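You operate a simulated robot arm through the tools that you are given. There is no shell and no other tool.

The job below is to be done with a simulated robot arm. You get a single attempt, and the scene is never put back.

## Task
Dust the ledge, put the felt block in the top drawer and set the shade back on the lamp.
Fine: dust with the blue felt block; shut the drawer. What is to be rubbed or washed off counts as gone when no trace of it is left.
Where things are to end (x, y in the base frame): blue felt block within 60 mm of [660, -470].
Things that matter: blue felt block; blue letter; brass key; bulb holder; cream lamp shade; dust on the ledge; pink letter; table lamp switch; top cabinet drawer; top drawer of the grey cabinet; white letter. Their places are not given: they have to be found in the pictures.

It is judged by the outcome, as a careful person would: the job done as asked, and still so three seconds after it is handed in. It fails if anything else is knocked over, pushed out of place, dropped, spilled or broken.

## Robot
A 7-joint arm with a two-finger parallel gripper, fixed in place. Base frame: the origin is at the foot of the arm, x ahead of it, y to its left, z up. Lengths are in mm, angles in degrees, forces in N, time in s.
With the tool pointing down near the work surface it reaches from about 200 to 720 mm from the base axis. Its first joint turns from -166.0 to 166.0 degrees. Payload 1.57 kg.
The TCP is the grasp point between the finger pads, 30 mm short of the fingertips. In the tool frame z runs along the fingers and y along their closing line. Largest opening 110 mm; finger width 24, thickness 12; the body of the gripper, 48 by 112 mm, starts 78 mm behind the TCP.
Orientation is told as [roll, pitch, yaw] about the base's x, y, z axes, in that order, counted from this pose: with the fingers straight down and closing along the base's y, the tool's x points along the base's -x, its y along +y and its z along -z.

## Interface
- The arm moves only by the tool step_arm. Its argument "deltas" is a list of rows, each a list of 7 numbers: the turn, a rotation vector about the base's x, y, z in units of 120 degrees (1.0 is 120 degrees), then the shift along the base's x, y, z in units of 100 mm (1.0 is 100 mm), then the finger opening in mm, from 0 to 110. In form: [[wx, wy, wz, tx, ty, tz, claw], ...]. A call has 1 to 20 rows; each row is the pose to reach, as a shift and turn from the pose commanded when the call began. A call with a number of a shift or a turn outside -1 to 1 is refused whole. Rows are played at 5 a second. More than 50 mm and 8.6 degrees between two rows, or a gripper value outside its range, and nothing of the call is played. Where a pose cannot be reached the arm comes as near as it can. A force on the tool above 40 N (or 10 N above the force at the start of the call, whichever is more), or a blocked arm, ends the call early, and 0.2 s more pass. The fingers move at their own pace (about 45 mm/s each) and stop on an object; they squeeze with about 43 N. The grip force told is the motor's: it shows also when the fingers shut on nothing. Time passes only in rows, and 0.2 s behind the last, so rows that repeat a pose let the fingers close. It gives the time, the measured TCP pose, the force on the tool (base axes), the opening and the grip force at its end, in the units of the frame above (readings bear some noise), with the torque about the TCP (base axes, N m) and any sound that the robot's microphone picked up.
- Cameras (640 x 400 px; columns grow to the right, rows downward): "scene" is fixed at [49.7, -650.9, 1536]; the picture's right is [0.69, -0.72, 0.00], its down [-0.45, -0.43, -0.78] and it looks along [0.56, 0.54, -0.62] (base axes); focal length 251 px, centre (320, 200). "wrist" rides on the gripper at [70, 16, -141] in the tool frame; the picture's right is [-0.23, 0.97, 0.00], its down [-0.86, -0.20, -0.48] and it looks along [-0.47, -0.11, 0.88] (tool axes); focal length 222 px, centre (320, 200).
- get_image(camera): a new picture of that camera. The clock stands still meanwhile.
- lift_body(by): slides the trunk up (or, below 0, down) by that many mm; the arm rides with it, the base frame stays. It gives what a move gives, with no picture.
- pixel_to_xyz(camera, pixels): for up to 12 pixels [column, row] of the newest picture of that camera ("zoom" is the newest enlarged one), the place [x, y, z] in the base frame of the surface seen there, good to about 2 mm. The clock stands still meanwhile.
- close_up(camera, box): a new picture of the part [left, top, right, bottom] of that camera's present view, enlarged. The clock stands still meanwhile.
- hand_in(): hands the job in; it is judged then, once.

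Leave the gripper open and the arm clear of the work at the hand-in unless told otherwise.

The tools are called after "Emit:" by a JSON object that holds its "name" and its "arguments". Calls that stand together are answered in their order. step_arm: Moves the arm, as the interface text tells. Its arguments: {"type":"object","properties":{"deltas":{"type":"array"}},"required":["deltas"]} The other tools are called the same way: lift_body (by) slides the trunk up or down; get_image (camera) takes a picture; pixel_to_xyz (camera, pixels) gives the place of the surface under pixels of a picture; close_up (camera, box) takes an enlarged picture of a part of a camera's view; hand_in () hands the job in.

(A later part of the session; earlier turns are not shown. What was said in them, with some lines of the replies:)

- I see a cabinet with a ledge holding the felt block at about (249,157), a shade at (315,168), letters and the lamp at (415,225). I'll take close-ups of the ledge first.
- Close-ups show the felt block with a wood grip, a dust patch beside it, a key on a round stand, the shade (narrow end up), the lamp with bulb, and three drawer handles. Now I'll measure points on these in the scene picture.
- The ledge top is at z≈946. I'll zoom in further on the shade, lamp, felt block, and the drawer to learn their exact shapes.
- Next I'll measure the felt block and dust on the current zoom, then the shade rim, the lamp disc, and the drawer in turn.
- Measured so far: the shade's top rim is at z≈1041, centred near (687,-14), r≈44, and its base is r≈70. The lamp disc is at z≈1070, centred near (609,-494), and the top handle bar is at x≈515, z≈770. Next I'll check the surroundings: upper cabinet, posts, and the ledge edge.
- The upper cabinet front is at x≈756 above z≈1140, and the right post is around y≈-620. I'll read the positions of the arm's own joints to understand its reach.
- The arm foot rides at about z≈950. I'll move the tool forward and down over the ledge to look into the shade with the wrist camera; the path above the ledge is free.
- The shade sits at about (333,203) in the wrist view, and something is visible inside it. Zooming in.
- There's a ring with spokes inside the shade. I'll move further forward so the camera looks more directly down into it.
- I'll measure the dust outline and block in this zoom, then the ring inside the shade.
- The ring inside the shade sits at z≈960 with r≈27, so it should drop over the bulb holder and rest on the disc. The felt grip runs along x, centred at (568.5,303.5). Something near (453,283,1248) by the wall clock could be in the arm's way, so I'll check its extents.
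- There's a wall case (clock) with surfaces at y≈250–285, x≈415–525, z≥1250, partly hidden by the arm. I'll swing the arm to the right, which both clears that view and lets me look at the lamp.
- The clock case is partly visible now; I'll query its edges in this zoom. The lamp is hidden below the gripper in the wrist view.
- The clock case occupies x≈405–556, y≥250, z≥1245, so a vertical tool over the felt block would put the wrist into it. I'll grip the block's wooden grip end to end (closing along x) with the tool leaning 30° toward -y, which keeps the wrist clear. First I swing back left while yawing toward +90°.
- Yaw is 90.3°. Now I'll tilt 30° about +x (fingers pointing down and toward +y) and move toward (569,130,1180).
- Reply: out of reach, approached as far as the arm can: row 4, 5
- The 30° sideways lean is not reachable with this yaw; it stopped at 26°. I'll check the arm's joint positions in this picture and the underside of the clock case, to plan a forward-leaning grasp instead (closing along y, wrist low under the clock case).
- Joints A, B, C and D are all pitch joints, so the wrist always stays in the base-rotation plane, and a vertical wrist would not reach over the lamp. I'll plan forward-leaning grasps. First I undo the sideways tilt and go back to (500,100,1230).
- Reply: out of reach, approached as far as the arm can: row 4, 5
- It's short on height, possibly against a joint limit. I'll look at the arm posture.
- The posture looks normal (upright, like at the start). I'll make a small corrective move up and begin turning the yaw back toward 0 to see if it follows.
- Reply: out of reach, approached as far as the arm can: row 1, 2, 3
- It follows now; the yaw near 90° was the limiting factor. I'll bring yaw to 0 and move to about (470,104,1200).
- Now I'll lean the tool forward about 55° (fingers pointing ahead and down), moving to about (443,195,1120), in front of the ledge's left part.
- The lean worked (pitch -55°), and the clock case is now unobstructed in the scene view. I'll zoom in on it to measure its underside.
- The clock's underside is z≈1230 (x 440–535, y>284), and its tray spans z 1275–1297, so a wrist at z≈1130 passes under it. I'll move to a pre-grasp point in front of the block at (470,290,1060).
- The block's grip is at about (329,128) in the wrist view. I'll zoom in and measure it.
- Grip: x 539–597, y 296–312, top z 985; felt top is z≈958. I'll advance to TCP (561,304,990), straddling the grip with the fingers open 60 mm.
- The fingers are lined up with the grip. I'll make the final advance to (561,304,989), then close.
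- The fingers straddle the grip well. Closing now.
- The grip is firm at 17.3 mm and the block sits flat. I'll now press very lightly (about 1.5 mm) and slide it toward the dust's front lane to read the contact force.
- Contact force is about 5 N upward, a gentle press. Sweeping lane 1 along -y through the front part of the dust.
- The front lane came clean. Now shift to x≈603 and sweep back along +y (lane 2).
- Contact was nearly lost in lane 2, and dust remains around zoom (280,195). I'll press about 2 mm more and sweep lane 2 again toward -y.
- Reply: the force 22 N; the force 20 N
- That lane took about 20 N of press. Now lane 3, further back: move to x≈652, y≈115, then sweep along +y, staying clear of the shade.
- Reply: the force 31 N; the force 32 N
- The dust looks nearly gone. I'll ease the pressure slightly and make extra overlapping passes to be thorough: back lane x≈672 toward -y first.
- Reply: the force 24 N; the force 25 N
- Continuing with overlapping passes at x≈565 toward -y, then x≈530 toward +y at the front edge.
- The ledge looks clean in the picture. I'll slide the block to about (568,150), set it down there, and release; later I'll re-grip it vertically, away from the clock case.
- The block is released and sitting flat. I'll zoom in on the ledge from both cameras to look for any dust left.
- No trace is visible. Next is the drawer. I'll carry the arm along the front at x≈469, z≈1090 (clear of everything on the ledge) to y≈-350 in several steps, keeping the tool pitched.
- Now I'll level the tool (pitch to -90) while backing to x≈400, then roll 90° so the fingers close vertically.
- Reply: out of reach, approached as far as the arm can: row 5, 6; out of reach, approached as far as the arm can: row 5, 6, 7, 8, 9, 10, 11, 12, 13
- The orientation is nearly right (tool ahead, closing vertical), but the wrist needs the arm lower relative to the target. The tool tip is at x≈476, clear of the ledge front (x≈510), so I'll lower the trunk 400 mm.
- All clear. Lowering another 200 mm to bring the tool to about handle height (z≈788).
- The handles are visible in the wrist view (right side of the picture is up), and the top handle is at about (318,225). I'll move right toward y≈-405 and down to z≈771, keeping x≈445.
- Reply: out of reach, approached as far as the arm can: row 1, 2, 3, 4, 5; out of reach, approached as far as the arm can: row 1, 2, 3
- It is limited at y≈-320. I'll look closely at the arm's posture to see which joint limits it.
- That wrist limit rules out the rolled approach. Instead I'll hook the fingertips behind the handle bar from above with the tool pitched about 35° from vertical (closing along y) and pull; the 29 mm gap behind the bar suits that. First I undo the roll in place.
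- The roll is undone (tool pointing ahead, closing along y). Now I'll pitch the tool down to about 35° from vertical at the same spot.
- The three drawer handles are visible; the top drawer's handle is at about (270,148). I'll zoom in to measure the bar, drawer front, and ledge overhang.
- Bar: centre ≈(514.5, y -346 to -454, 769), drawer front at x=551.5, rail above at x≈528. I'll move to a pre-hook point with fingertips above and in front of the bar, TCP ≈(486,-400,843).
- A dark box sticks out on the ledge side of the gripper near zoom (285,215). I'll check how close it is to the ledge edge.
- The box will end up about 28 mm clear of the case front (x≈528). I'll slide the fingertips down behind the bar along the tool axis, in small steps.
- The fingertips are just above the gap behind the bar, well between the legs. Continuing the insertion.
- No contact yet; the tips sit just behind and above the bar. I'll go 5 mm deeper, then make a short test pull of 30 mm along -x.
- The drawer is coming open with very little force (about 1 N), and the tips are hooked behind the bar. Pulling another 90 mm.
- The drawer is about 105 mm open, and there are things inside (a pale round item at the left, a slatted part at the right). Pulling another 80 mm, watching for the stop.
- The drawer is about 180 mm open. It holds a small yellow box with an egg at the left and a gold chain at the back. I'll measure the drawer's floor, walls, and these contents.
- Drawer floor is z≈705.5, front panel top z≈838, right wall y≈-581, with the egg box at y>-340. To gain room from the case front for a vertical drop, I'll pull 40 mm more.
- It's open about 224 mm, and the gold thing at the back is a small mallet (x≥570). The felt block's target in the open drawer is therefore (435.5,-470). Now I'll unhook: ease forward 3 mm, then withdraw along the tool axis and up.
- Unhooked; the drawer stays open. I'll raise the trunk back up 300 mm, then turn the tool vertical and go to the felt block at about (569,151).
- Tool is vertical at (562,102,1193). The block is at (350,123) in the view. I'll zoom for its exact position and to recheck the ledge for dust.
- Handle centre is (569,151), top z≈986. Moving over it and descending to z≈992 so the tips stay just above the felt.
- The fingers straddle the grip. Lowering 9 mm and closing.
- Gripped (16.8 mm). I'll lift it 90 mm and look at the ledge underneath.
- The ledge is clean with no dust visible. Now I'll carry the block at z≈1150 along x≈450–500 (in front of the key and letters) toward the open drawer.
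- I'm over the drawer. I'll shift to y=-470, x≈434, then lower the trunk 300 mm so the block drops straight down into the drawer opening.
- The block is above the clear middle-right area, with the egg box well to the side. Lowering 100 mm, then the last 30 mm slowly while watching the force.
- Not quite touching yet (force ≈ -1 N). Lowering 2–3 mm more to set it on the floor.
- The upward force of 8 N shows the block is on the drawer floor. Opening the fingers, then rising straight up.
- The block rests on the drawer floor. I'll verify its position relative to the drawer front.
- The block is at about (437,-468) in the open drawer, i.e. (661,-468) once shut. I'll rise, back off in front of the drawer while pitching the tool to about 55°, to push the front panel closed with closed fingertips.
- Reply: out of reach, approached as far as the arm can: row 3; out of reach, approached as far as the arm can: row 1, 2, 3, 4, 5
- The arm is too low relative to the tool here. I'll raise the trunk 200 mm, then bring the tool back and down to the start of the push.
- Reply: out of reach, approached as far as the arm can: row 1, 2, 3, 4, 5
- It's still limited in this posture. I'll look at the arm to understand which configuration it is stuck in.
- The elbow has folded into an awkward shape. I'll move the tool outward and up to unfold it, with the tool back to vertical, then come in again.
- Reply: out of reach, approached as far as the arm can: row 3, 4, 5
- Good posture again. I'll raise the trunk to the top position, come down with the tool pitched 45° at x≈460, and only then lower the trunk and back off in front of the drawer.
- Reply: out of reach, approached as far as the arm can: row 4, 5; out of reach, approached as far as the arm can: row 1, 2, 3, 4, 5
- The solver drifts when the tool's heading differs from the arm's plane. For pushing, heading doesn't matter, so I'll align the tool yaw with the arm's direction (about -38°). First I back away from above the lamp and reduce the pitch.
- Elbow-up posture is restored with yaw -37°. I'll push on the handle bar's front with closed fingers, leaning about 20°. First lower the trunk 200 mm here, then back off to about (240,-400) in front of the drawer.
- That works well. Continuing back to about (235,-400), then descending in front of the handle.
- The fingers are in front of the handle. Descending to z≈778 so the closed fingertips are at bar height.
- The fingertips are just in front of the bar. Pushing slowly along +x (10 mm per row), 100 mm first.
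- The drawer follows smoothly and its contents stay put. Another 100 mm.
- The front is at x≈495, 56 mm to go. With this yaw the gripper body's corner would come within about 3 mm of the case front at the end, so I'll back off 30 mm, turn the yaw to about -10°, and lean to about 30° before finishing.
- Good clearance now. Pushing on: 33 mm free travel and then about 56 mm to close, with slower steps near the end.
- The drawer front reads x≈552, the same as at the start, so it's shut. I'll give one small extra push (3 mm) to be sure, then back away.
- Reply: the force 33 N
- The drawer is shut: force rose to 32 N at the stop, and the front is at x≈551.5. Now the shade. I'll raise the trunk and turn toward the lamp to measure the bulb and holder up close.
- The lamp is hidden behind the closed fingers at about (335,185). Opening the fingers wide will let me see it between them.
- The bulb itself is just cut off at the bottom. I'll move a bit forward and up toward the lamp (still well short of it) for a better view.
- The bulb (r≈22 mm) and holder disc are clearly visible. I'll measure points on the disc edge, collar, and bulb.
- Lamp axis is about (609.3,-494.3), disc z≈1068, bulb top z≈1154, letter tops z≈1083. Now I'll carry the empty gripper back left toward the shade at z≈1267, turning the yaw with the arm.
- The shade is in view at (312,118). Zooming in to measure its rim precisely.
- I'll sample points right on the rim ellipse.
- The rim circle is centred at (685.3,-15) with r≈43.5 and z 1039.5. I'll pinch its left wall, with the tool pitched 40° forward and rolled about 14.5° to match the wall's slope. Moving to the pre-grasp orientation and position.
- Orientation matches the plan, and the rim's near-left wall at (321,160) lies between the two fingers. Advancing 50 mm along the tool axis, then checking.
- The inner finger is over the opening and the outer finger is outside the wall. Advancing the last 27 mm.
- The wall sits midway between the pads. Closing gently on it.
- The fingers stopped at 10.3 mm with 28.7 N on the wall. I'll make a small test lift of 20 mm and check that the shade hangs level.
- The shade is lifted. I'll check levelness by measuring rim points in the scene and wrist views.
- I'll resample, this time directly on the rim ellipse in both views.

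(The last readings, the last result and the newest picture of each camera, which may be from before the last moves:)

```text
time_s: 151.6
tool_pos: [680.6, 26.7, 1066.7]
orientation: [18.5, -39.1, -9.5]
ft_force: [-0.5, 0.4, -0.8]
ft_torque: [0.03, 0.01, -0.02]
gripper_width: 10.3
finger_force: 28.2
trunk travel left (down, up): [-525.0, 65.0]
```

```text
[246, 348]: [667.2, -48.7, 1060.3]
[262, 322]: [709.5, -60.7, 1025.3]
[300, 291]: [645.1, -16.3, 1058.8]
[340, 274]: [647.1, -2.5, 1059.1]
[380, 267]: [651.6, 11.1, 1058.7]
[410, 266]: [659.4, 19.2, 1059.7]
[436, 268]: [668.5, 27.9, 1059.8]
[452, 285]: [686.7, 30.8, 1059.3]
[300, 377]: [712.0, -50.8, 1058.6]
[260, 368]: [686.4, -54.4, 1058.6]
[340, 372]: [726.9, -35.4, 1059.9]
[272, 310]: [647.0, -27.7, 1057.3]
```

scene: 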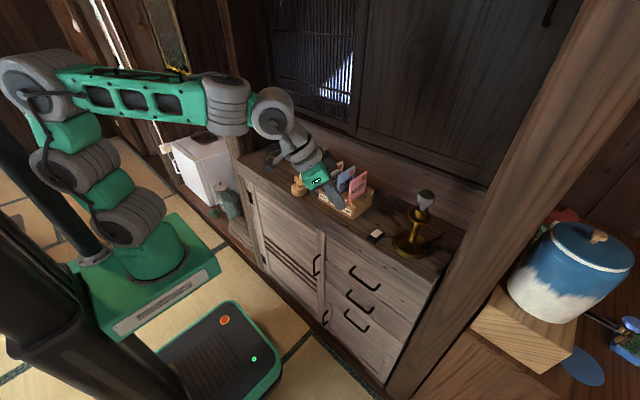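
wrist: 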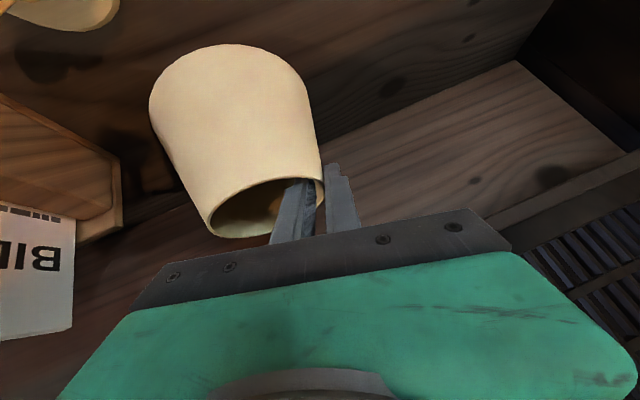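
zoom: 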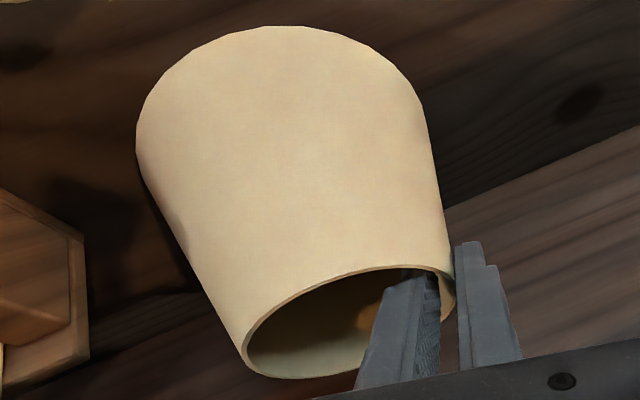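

The rim reads z≈1059–1061 all round, so the shade hangs level; its centre is at about (688.2,-12.8), i.e. offset (+7.6,-39.5) from the TCP. I'll use the trunk's remaining 65 mm to lift straight up, which also gives the best reach for the lamp.

Emit:
{"name": "lift_body", "arguments": {"by": 65}}

Emit:
{"name": "step_arm", "arguments": {"deltas": [[0, 0, 0, -0.05, 0, 0.12, 0], [0, 0, 0, -0.2, 0, 0.2, 0], [0, 0, 0, -0.4, 0, 0.3, 0], [0, 0, 0, -0.6, 0, 0.4, 0], [0, 0, 0, -0.6, 0, 0.4, 0]]}}

Emit:
{"name": "get_image", "arguments": {"camera": "scene"}}

```text
time_s: 152.7
tool_pos: [680.4, 25.9, 1131.0]
orientation: [18.4, -39.0, -9.6]
ft_force: [0.5, 0.1, -0.7]
ft_torque: [0.03, 0.01, 0.01]
gripper_width: 10.1
finger_force: 27.7
trunk travel left (down, up): [-590.0, 0.0]
```

```text
time_s: 153.8
tool_pos: [621.3, 28.2, 1172.3]
orientation: [18.5, -39.3, -9.6]
ft_force: [-0.5, 0.1, 0.6]
ft_torque: [0.01, 0.0, 0.03]
gripper_width: 10.1
finger_force: 28.4
trunk travel left (down, up): [-590.0, 0.0]
```

```text
taken
```

scene: 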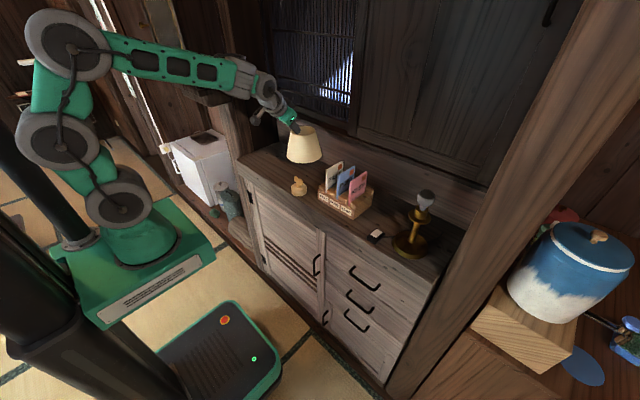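

The shade is carried well clear. Lifting to TCP z≈1270 (shade bottom ≈1169), then moving toward the lamp while turning the yaw with the arm.

Emit:
{"name": "step_arm", "arguments": {"deltas": [[0, 0, 0, 0, 0, 0.25, 0], [0, 0, 0, 0, 0, 0.5, 0], [0, 0, 0, 0, 0, 0.75, 0], [0, 0, 0, 0, 0, 0.98, 0], [0, 0, 0, 0, 0, 0.98, 0]]}}

Emit:
{"name": "step_arm", "arguments": {"deltas": [[0, 0, -0.0164, 0, -0.25, 0, 0], [0, 0, -0.0328, 0, -0.5, 0, 0], [0, 0, -0.0493, 0, -0.75, 0, 0], [0, 0, -0.0657, 0, -1.0, 0, 0]]}}

Emit:
{"name": "step_arm", "arguments": {"deltas": [[0, 0, -0.0164, 0, -0.25, 0, 0], [0, 0, -0.0328, 0, -0.5, 0, 0], [0, 0, -0.0493, 0, -0.75, 0, 0], [0, 0, -0.0657, 0, -1.0, 0, 0]]}}

Emit:
{"name": "get_image", "arguments": {"camera": "scene"}}

```text
time_s: 155.1
tool_pos: [619.3, 27.1, 1271.4]
orientation: [18.4, -39.1, -9.4]
ft_force: [-0.8, -0.6, 0.4]
ft_torque: [0.02, 0.0, 0.03]
gripper_width: 10.0
finger_force: 28.4
trunk travel left (down, up): [-590.0, 0.0]
```

```text
time_s: 156.1
tool_pos: [619.6, -75.1, 1270.0]
orientation: [18.5, -39.1, -17.4]
ft_force: [-0.3, -0.1, -0.5]
ft_torque: [0.0, -0.03, 0.01]
gripper_width: 10.0
finger_force: 27.8
trunk travel left (down, up): [-590.0, 0.0]
```

```text
time_s: 157.1
tool_pos: [619.3, -174.6, 1270.3]
orientation: [18.5, -39.0, -25.3]
ft_force: [-0.5, 0.3, -0.4]
ft_torque: [0.02, 0.03, 0.01]
gripper_width: 10.0
finger_force: 27.7
trunk travel left (down, up): [-590.0, 0.0]
```

```text
taken
```

scene: 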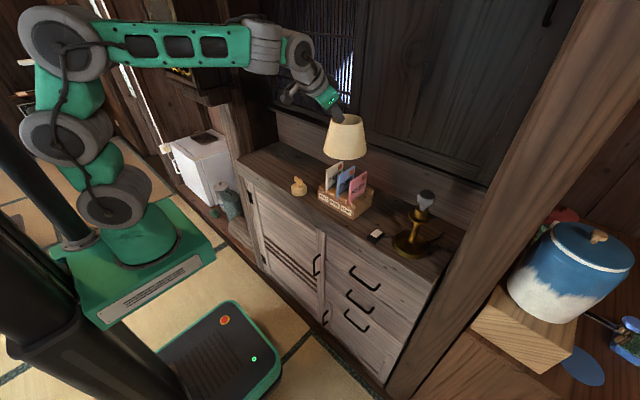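

Steady and level. Two more 100 mm moves bring it near the lamp.

Emit:
{"name": "step_arm", "arguments": {"deltas": [[0, 0, -0.0164, 0.01, -0.25, 0, 0], [0, 0, -0.0328, 0.02, -0.5, 0, 0], [0, 0, -0.0493, 0.03, -0.75, 0, 0], [0, 0, -0.0657, 0.03, -1.0, 0, 0]]}}

Emit:
{"name": "step_arm", "arguments": {"deltas": [[0, 0, -0.0164, 0.01, -0.25, 0, 0], [0, 0, -0.0328, 0.02, -0.5, 0, 0], [0, 0, -0.0493, 0.03, -0.75, 0, 0], [0, 0, -0.0657, 0.03, -1.0, 0, 0], [0, 0, -0.0657, 0.03, -1.0, 0, 0]]}}

Emit:
{"name": "get_image", "arguments": {"camera": "scene"}}

Emit:
{"name": "get_image", "arguments": {"camera": "wrist"}}

```text
time_s: 158.1
tool_pos: [624.9, -273.5, 1272.9]
orientation: [18.4, -39.0, -33.2]
ft_force: [1.4, -0.2, -0.2]
ft_torque: [0.03, 0.01, 0.01]
gripper_width: 9.9
finger_force: 28.2
trunk travel left (down, up): [-590.0, 0.0]
```

```text
time_s: 159.2
tool_pos: [630.6, -374.7, 1270.0]
orientation: [18.5, -39.0, -41.1]
ft_force: [-0.5, 0.0, -0.3]
ft_torque: [0.02, 0.01, -0.01]
gripper_width: 10.1
finger_force: 28.5
trunk travel left (down, up): [-590.0, 0.0]
```

```text
taken
```

scene: 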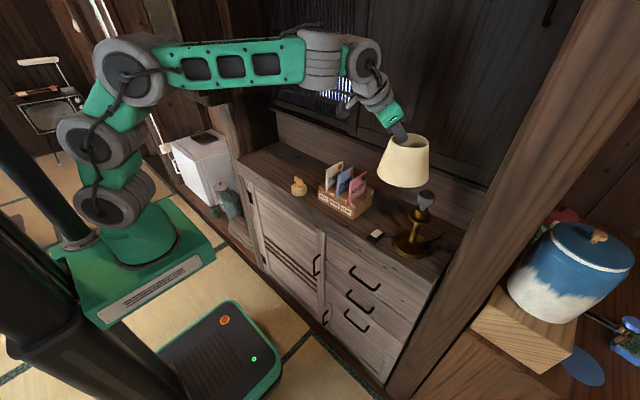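

```text
taken
```

wrist: 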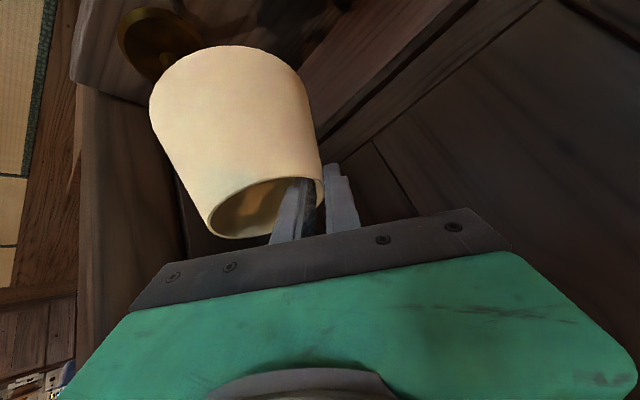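

Close to the lamp now. Moving the last 84 mm so the shade centre is over the bulb, at the same height.

Emit:
{"name": "step_arm", "arguments": {"deltas": [[0, 0, -0.0164, 0, -0.21, 0, 0], [0, 0, -0.0328, -0.01, -0.42, 0, 0], [0, 0, -0.0493, -0.02, -0.63, 0, 0], [0, 0, -0.065, -0.02, -0.843, 0, 0], [0, 0, -0.065, -0.02, -0.843, 0, 0]]}}

Emit:
{"name": "close_up", "arguments": {"camera": "scene", "box": [376, 110, 472, 260]}}

Emit:
{"name": "close_up", "arguments": {"camera": "scene", "box": [396, 125, 460, 165]}}

```text
time_s: 160.4
tool_pos: [626.7, -458.7, 1268.6]
orientation: [18.4, -39.1, -48.8]
ft_force: [-0.3, 0.2, -0.3]
ft_torque: [0.02, 0.01, 0.0]
gripper_width: 10.0
finger_force: 28.3
trunk travel left (down, up): [-590.0, 0.0]
```

```text
2.67 times, centred on (424, 185) of scene
```

zoom: 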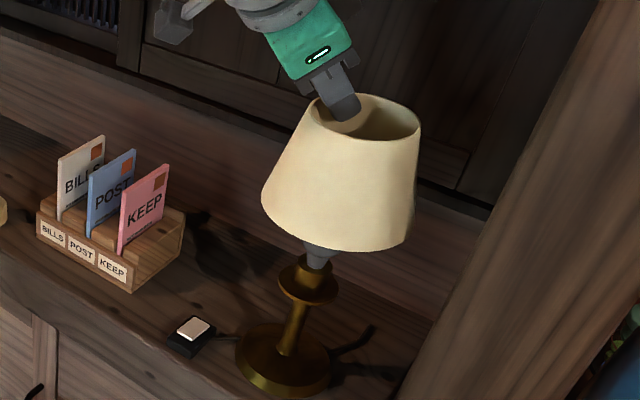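

```text
10.00 times, centred on (428, 145) of scene
```

zoom: 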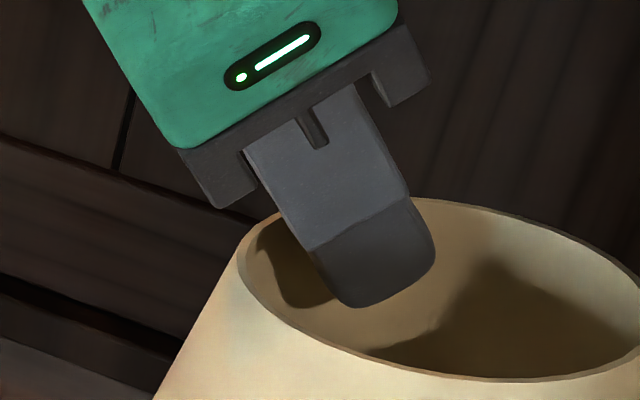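

Now I'll measure the rim carefully here to find where the shade's axis is relative to the lamp axis.

Emit:
{"name": "close_up", "arguments": {"camera": "scene", "box": [410, 136, 468, 172]}}

```text
11.03 times, centred on (439, 154) of scene
```

zoom: 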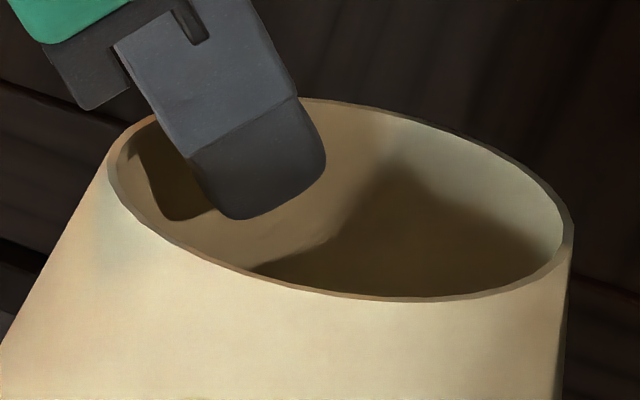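

Emit:
{"name": "pixel_to_xyz", "arguments": {"camera": "zoom", "pixels": [[110, 165], [130, 130], [320, 101], [400, 113], [470, 138], [530, 172], [570, 215], [560, 258], [510, 288], [430, 299], [340, 293], [250, 272]]}}

Emit:
{"name": "pixel_to_xyz", "arguments": {"camera": "zoom", "pixels": [[180, 238], [140, 208], [115, 185], [350, 105], [440, 126], [500, 154], [550, 190], [567, 240], [540, 273], [470, 296], [390, 298], [300, 285]]}}

Emit:
{"name": "close_up", "arguments": {"camera": "wrist", "box": [140, 30, 360, 250]}}

Emit:
{"name": "pixel_to_xyz", "arguments": {"camera": "zoom", "pixels": [[246, 348], [300, 291], [340, 274], [380, 267], [410, 266], [436, 268], [452, 285], [300, 377], [260, 368], [340, 372], [276, 307], [320, 281]]}}

```text
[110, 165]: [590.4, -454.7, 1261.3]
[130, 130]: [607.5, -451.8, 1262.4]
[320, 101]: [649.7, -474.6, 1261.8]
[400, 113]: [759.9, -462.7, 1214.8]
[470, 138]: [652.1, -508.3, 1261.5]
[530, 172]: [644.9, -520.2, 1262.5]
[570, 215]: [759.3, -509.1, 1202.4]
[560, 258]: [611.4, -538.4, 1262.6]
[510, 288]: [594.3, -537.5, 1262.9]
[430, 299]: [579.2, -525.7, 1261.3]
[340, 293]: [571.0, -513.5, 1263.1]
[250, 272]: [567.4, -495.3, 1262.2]
```

```text
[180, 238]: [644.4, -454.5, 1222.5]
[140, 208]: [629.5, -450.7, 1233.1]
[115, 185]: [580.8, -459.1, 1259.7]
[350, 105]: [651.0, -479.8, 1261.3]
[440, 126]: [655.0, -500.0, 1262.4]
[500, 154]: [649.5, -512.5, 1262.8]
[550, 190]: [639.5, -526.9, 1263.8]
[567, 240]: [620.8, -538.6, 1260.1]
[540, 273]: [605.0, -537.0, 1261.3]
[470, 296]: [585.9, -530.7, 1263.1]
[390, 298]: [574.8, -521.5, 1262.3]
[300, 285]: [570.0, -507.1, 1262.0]
```

```text
1.82 times, centred on (250, 140) of wrist
```

zoom: 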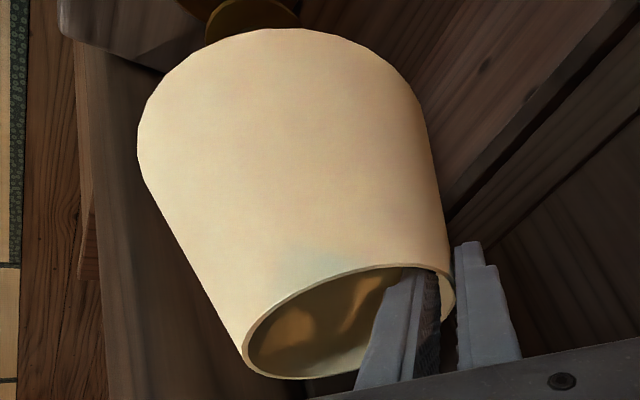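

```text
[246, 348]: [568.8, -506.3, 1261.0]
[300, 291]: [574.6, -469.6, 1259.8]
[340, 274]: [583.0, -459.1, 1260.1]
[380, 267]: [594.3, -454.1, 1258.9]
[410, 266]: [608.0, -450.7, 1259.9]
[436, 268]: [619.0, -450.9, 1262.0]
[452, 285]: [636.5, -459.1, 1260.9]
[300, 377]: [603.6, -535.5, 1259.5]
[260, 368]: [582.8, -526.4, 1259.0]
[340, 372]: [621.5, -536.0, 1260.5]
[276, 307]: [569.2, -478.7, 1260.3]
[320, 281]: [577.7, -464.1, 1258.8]
```

The rim is level (z≈1261), and its centre fits at about (610.4,-494.4) against the lamp axis of (609.3,-494.3), about 1 mm off. I'll correct 1 mm in x and lower slowly, the first 22 mm to just above the bulb.

Emit:
{"name": "step_arm", "arguments": {"deltas": [[0, 0, 0, -0.01, 0, -0.06, 0], [0, 0, 0, -0.01, 0, -0.12, 0], [0, 0, 0, -0.01, 0, -0.18, 0], [0, 0, 0, -0.01, 0, -0.22, 0], [0, 0, 0, -0.01, 0, -0.22, 0]]}}

Emit:
{"name": "close_up", "arguments": {"camera": "scene", "box": [376, 130, 472, 230]}}

```text
time_s: 161.7
tool_pos: [624.1, -458.7, 1247.1]
orientation: [18.4, -39.1, -49.0]
ft_force: [0.0, 0.5, -0.1]
ft_torque: [0.04, -0.03, 0.02]
gripper_width: 10.1
finger_force: 28.3
trunk travel left (down, up): [-590.0, 0.0]
```

```text
4.00 times, centred on (424, 180) of scene
```

zoom: 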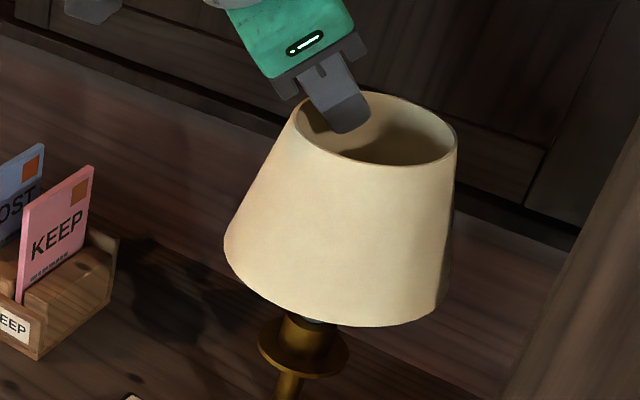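

No contact yet. I'll re-measure the rim centre at this height before passing over the bulb.

Emit:
{"name": "close_up", "arguments": {"camera": "scene", "box": [408, 140, 466, 176]}}

Emit:
{"name": "step_arm", "arguments": {"deltas": [[0, 0, 0, 0, 0, 0, 0]]}}

```text
11.03 times, centred on (437, 158) of scene
```

zoom: 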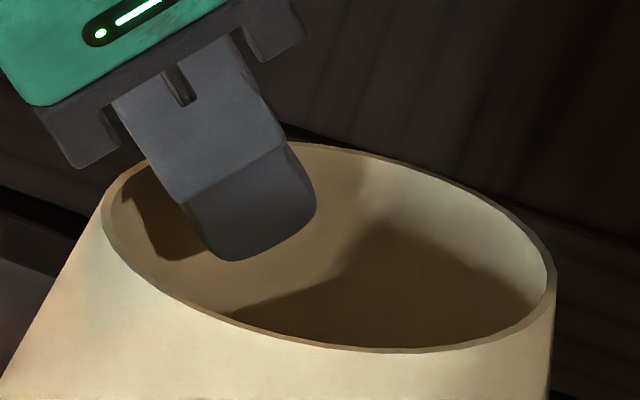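

```text
time_s: 162.1
tool_pos: [625.9, -458.6, 1248.0]
orientation: [18.5, -39.1, -48.8]
ft_force: [-1.2, -0.3, -0.2]
ft_torque: [0.03, 0.02, 0.01]
gripper_width: 10.0
finger_force: 28.1
trunk travel left (down, up): [-590.0, 0.0]
```

Emit:
{"name": "close_up", "arguments": {"camera": "scene", "box": [408, 140, 466, 176]}}

Emit:
{"name": "pixel_to_xyz", "arguments": {"camera": "zoom", "pixels": [[105, 210], [122, 180], [320, 147], [380, 157], [440, 176], [500, 206], [540, 245], [550, 285], [520, 325], [460, 347], [390, 350], [300, 337]]}}

Emit:
{"name": "pixel_to_xyz", "arguments": {"camera": "zoom", "pixels": [[240, 322], [107, 230], [350, 152], [410, 165], [470, 190], [525, 227], [550, 265], [540, 308], [490, 340], [430, 350], [340, 344], [270, 330]]}}

```text
11.03 times, centred on (437, 158) of scene
```

zoom: 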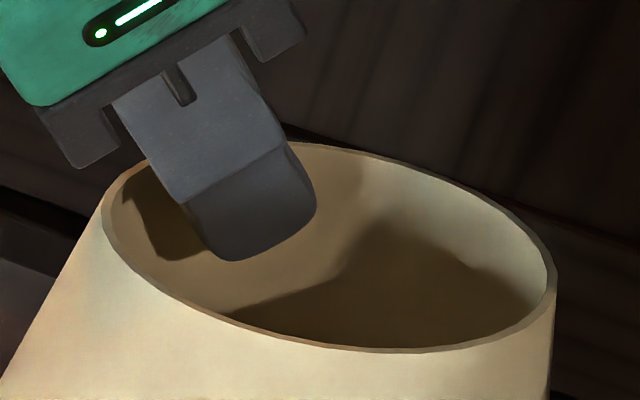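

```text
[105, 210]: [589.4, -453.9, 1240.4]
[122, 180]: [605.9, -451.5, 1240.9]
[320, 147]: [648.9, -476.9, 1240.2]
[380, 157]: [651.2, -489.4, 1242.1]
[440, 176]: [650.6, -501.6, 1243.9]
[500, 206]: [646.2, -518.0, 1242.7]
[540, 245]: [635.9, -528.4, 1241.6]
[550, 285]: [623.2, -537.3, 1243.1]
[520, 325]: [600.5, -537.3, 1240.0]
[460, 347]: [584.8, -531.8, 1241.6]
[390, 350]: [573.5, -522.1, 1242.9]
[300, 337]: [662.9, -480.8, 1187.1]
```

```text
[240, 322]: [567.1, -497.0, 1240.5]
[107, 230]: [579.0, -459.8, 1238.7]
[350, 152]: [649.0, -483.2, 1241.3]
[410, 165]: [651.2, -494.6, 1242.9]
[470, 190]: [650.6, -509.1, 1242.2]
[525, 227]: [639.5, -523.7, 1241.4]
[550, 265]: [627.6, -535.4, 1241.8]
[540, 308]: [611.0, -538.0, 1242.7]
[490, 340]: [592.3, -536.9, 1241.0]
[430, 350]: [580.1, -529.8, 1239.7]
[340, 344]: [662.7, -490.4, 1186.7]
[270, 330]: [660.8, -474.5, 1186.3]
```

The rim centre now fits at about (608.6,-494.8), within 1 mm of the lamp axis. Lowering over the bulb in 4 mm steps, watching the force.

Emit:
{"name": "step_arm", "arguments": {"deltas": [[0, 0, 0, 0.003, 0.002, -0.04, 0], [0, 0, 0, 0.005, 0.004, -0.08, 0], [0, 0, 0, 0.005, 0.004, -0.12, 0], [0, 0, 0, 0.005, 0.004, -0.16, 0], [0, 0, 0, 0.005, 0.004, -0.2, 0], [0, 0, 0, 0.005, 0.004, -0.24, 0]]}}

```text
time_s: 163.4
tool_pos: [625.2, -457.6, 1223.7]
orientation: [18.5, -39.1, -48.9]
ft_force: [-0.5, -0.3, -0.9]
ft_torque: [0.0, -0.02, 0.0]
gripper_width: 9.9
finger_force: 27.7
trunk travel left (down, up): [-590.0, 0.0]
```

No contact force. Continuing down past the bulb's widest part.

Emit:
{"name": "step_arm", "arguments": {"deltas": [[0, 0, 0, 0, 0, -0.04, 0], [0, 0, 0, 0, 0, -0.08, 0], [0, 0, 0, 0, 0, -0.12, 0], [0, 0, 0, 0, 0, -0.16, 0], [0, 0, 0, 0, 0, -0.2, 0], [0, 0, 0, 0, 0, -0.24, 0]]}}

Emit:
{"name": "close_up", "arguments": {"camera": "scene", "box": [376, 140, 472, 240]}}

```text
time_s: 164.8
tool_pos: [624.7, -458.2, 1200.0]
orientation: [18.5, -39.1, -48.9]
ft_force: [0.0, 0.2, -0.2]
ft_torque: [0.04, -0.03, -0.02]
gripper_width: 9.8
finger_force: 28.4
trunk travel left (down, up): [-590.0, 0.0]
```

```text
4.00 times, centred on (424, 190) of scene
```

zoom: 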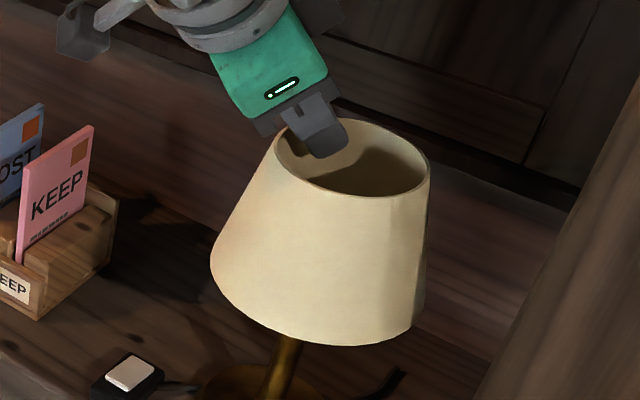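

The ring is past the bulb's widest part with no force. Lowering 24 mm more around the holder's collar.

Emit:
{"name": "step_arm", "arguments": {"deltas": [[0, 0, 0, 0, 0, -0.04, 0], [0, 0, 0, 0, 0, -0.08, 0], [0, 0, 0, 0, 0, -0.12, 0], [0, 0, 0, 0, 0, -0.16, 0], [0, 0, 0, 0, 0, -0.2, 0], [0, 0, 0, 0, 0, -0.24, 0]]}}

```text
time_s: 166.2
tool_pos: [623.7, -458.6, 1174.7]
orientation: [18.4, -39.1, -48.8]
ft_force: [0.1, 1.0, -0.1]
ft_torque: [0.02, -0.02, -0.02]
gripper_width: 10.0
finger_force: 28.2
trunk travel left (down, up): [-590.0, 0.0]
```

TCP z is 1175; seating is expected near 1160. Lowering in 3 mm steps.

Emit:
{"name": "step_arm", "arguments": {"deltas": [[0, 0, 0, 0, 0, -0.03, 0], [0, 0, 0, 0, 0, -0.06, 0], [0, 0, 0, 0, 0, -0.09, 0], [0, 0, 0, 0, 0, -0.12, 0]]}}

```text
time_s: 167.2
tool_pos: [624.6, -458.1, 1163.3]
orientation: [18.4, -39.0, -48.8]
ft_force: [0.2, -1.3, -0.8]
ft_torque: [0.01, -0.02, -0.05]
gripper_width: 9.9
finger_force: 28.1
trunk travel left (down, up): [-590.0, 0.0]
```

Emit:
{"name": "step_arm", "arguments": {"deltas": [[0, 0, 0, 0, 0, -0.02, 0], [0, 0, 0, 0, 0, -0.04, 0], [0, 0, 0, 0, 0, -0.04, 0]]}}

Emit:
{"name": "close_up", "arguments": {"camera": "scene", "box": [376, 140, 472, 260]}}

```text
time_s: 168.1
tool_pos: [622.9, -457.2, 1160.2]
orientation: [18.4, -39.0, -48.8]
ft_force: [-1.0, 0.1, 1.7]
ft_torque: [-0.01, 0.04, -0.03]
gripper_width: 9.9
finger_force: 28.2
trunk travel left (down, up): [-590.0, 0.0]
```

```text
3.33 times, centred on (424, 200) of scene
```

zoom: 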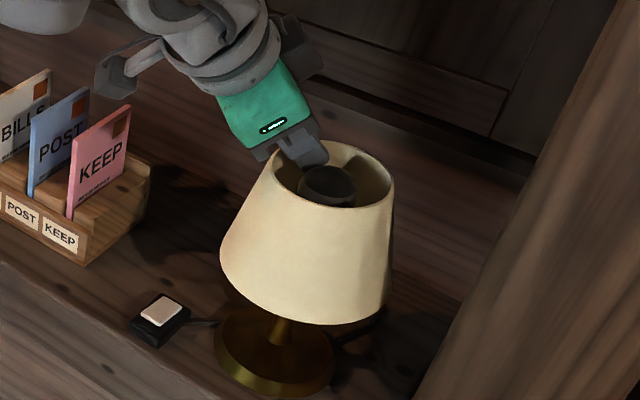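

The bulb is visible inside the shade, with a slight upward force (1.7 N). Lowering 1 mm at a time to confirm it is seated.

Emit:
{"name": "step_arm", "arguments": {"deltas": [[0, 0, 0, 0, 0, -0.01, 0], [0, 0, 0, 0, 0, -0.01, 0]]}}

Emit:
{"name": "close_up", "arguments": {"camera": "scene", "box": [396, 155, 450, 190]}}

```text
time_s: 168.7
tool_pos: [623.3, -457.1, 1159.7]
orientation: [18.5, -39.3, -48.8]
ft_force: [-0.8, 2.2, 7.5]
ft_torque: [0.11, 0.19, -0.06]
gripper_width: 9.8
finger_force: 28.1
trunk travel left (down, up): [-590.0, 0.0]
```

```text
11.43 times, centred on (423, 172) of scene
```

zoom: 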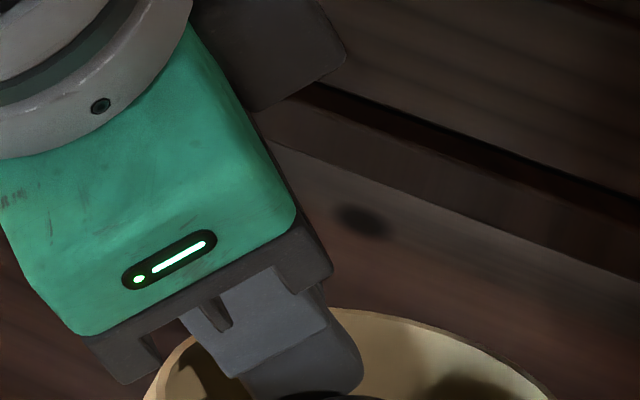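

Upward force of 7.5 N: the ring is seated on the holder's disc. I'll open the fingers only slightly (to 16 mm) so the inner finger stays clear of the bulb.

Emit:
{"name": "step_arm", "arguments": {"deltas": [[0, 0, 0, 0, 0, 0.005, 12], [0, 0, 0, 0, 0, 0.005, 14], [0, 0, 0, 0, 0, 0.005, 16], [0, 0, 0, 0, 0, 0.005, 16]]}}

Emit:
{"name": "close_up", "arguments": {"camera": "wrist", "box": [180, 90, 400, 250]}}

Emit:
{"name": "close_up", "arguments": {"camera": "scene", "box": [376, 150, 472, 230]}}

```text
time_s: 169.7
tool_pos: [624.1, -457.3, 1159.5]
orientation: [18.4, -39.1, -48.9]
ft_force: [-0.2, -0.4, -1.0]
ft_torque: [-0.01, 0.0, 0.0]
gripper_width: 15.9
finger_force: 0.1
trunk travel left (down, up): [-590.0, 0.0]
```

```text
2.50 times, centred on (290, 170) of wrist
```

zoom: 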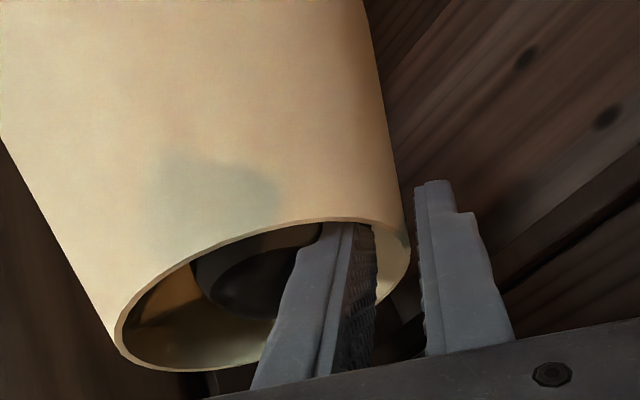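

```text
5.00 times, centred on (424, 190) of scene
```

zoom: 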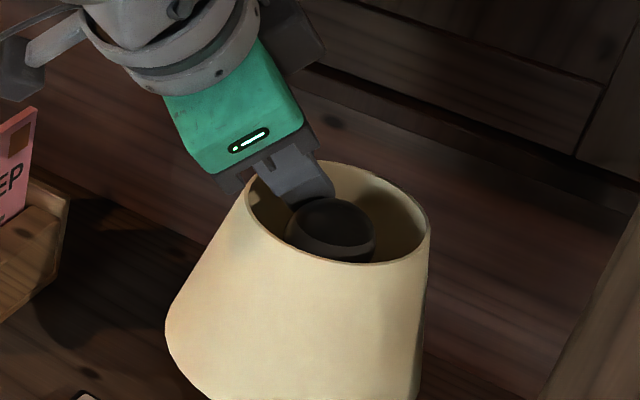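

The shade rests by itself with the fingers free of it. Withdrawing along the tool axis (back and up) in small steps.

Emit:
{"name": "step_arm", "arguments": {"deltas": [[0, 0, 0, -0.05, 0.019, 0.059, 16], [0, 0, 0, -0.1, 0.039, 0.118, 16], [0, 0, 0, -0.16, 0.061, 0.184, 16], [0, 0, 0, -0.22, 0.085, 0.258, 16], [0, 0, 0, -0.285, 0.109, 0.331, 16], [0, 0, 0, -0.38, 0.145, 0.442, 16]]}}

Emit:
{"name": "close_up", "arguments": {"camera": "scene", "box": [376, 140, 472, 260]}}

```text
time_s: 171.1
tool_pos: [585.5, -442.5, 1203.2]
orientation: [18.4, -39.0, -48.8]
ft_force: [-0.3, 0.7, -0.9]
ft_torque: [0.02, -0.01, 0.01]
gripper_width: 15.9
finger_force: 0.1
trunk travel left (down, up): [-590.0, 0.0]
```

```text
3.33 times, centred on (424, 200) of scene
```

zoom: 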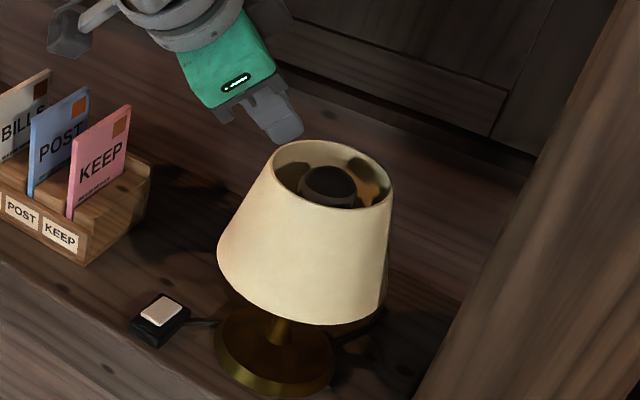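

The shade sits on the lamp. Moving the arm further back and up, clear of everything, and opening the fingers.

Emit:
{"name": "step_arm", "arguments": {"deltas": [[0, 0, 0, -0.25, 0.15, 0.2, 16], [0, 0, 0, -0.5, 0.3, 0.4, 30], [0, 0, 0, -0.75, 0.45, 0.6, 60], [0, 0, 0, -1.0, 0.6, 0.6, 80], [0, 0, 0, -1.0, 0.6, 0.6, 80]]}}

Emit:
{"name": "step_arm", "arguments": {"deltas": [[0, 0, 0, -0.15, 0.33, 0, 80], [0, 0, 0, -0.3, 0.66, 0, 80], [0, 0, 0, -0.4, 1.0, 0, 80], [0, 0, 0, -0.4, 1.0, 0, 80]]}}

Emit:
{"name": "get_image", "arguments": {"camera": "scene"}}

Emit:
{"name": "close_up", "arguments": {"camera": "scene", "box": [384, 160, 456, 260]}}

```text
time_s: 172.2
tool_pos: [485.4, -384.8, 1263.9]
orientation: [18.6, -39.1, -48.9]
ft_force: [0.2, 0.7, 0.0]
ft_torque: [0.0, -0.03, -0.02]
gripper_width: 79.9
finger_force: 0.0
trunk travel left (down, up): [-590.0, 0.0]
```

```text
time_s: 173.2
tool_pos: [444.3, -283.3, 1262.4]
orientation: [18.4, -39.1, -48.7]
ft_force: [1.0, 0.3, 0.3]
ft_torque: [-0.01, 0.0, 0.0]
gripper_width: 79.7
finger_force: 0.0
trunk travel left (down, up): [-590.0, 0.0]
```

```text
taken
```

scene: 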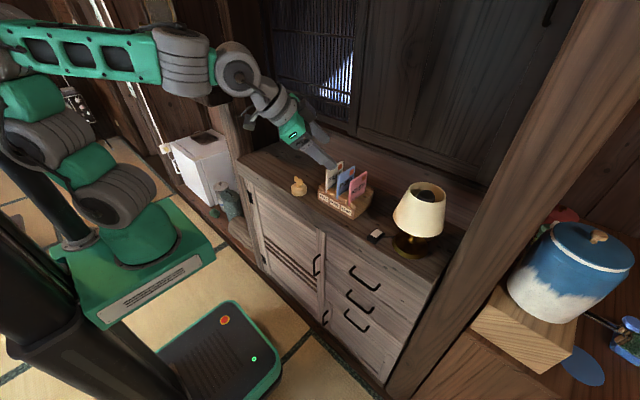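

```text
4.00 times, centred on (420, 210) of scene
```

zoom: 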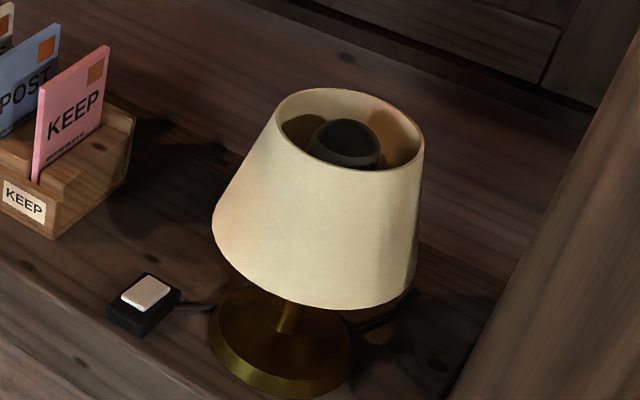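

The shade looks well seated. I'll check its rim heights and take close-ups of the ledge, drawer, key, and letters.

Emit:
{"name": "pixel_to_xyz", "arguments": {"camera": "zoom", "pixels": [[278, 118], [300, 93], [345, 89], [390, 104], [418, 135], [420, 155], [390, 170], [350, 168], [310, 152], [285, 133], [345, 130], [280, 375]]}}

Emit:
{"name": "close_up", "arguments": {"camera": "scene", "box": [226, 135, 322, 195]}}

Emit:
{"name": "close_up", "arguments": {"camera": "scene", "box": [280, 160, 440, 330]}}

```text
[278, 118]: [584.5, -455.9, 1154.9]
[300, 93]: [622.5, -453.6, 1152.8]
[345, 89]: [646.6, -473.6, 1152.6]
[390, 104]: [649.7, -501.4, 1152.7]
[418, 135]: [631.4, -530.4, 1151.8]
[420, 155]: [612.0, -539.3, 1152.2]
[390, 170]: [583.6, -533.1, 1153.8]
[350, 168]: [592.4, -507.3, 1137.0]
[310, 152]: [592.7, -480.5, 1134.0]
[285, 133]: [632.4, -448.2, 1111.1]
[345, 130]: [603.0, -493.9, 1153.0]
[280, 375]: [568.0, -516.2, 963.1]
```

```text
6.67 times, centred on (274, 165) of scene
```

zoom: 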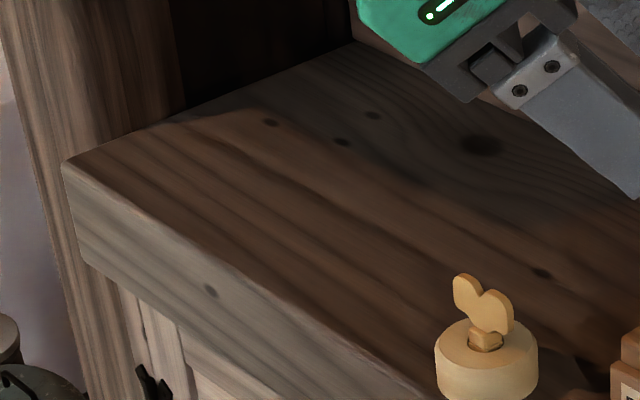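

```text
2.35 times, centred on (360, 245) of scene
```

zoom: 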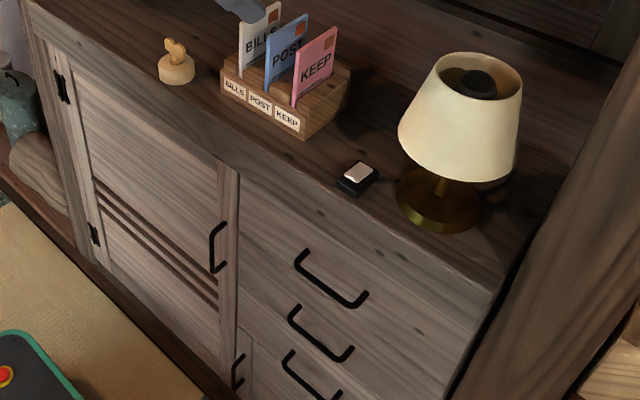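

All looks right: shade rim level (z≈1152–1155) and centred on the lamp, ledge clean, drawer flush, key and letters untouched. I'll retreat the arm to a clear spot with the gripper open.

Emit:
{"name": "step_arm", "arguments": {"deltas": [[0, 0, 0, -0.1, 0.3, 0.1, 110], [0, 0, 0, -0.2, 0.6, 0.2, 110], [0, 0, 0, -0.3, 1.0, 0.3, 110], [0, 0, 0, -0.3, 1.0, 0.3, 110]]}}

Emit:
{"name": "step_arm", "arguments": {"deltas": [[0, 0, 0, 0, 0.3, 0, 110], [0, 0, 0, 0, 0.6, 0, 110], [0, 0, 0, 0, 1.0, 0, 110], [0, 0, 0, 0, 1.0, 0, 110], [0, 0, 0, 0, 1.0, 0, 110], [0, 0, 0, 0, 1.0, 0, 110]]}}

Emit:
{"name": "get_image", "arguments": {"camera": "scene"}}

Emit:
{"name": "get_image", "arguments": {"camera": "wrist"}}

```text
time_s: 174.4
tool_pos: [431.9, -151.6, 1274.3]
orientation: [17.6, -36.6, -43.1]
ft_force: [-1.0, -0.1, 0.0]
ft_torque: [0.02, 0.02, -0.01]
gripper_width: 110.2
finger_force: 0.1
trunk travel left (down, up): [-590.0, 0.0]
stopped in row 4: the arm was blocked; the commanded pose is now the measured one
```

```text
time_s: 175.8
tool_pos: [432.6, -52.2, 1276.1]
orientation: [17.8, -36.7, -43.2]
ft_force: [-0.5, -0.2, 0.1]
ft_torque: [-0.01, -0.04, 0.0]
gripper_width: 110.3
finger_force: 0.0
trunk travel left (down, up): [-590.0, 0.0]
```

```text
taken
```

scene: 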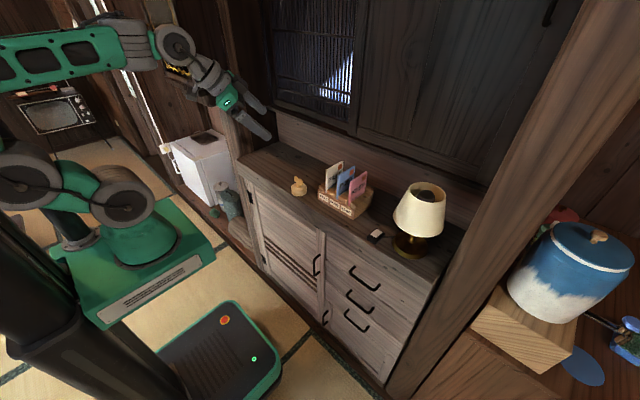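

```text
taken
```

wrist: 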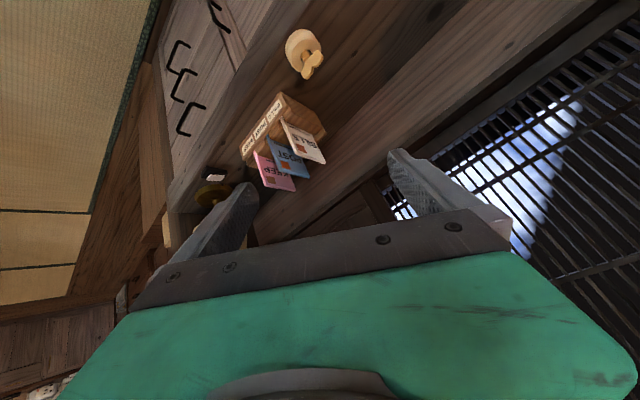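

One retreat move was reported blocked (probably the elbow against the robot's own column), with no contact force at the tool. The next move went through, and the scene is unchanged. In the last picture the shade is on the lamp, the drawer is shut with the block inside, the ledge is clean, and the arm is clear with the gripper open. Handing in.

Emit:
{"name": "hand_in", "arguments": {}}

```text
The job is handed in.
```

I finished all three parts and handed the job in; I don't have the verdict.

- **Ledge:** I wiped it with the blue felt block in overlapping passes. No dust showed in close-ups from either camera.
- **Felt block:** it is in the top drawer. I set it down where it should sit at about (661, -468) with the drawer shut, close to the target of (660, -470). I could not see it after shutting the drawer.
- **Drawer:** it is shut. The front reads the same as at the start, and the push force rose to 32 N at the stop.
- **Shade:** it is back on the lamp. Its ring rests on the bulb holder, the rim is level to within about 2 mm, and it is centred on the lamp.

In the last pictures the key, letters and lamp switch show no sign of having moved. I did not touch the egg box and small mallet that were already in the drawer.

While backing away at the end, one arm move was reported blocked. It was probably the elbow against the robot's own column. The tool felt no contact force, and the scene looked unchanged afterwards. The arm finished clear of the work with the gripper open.
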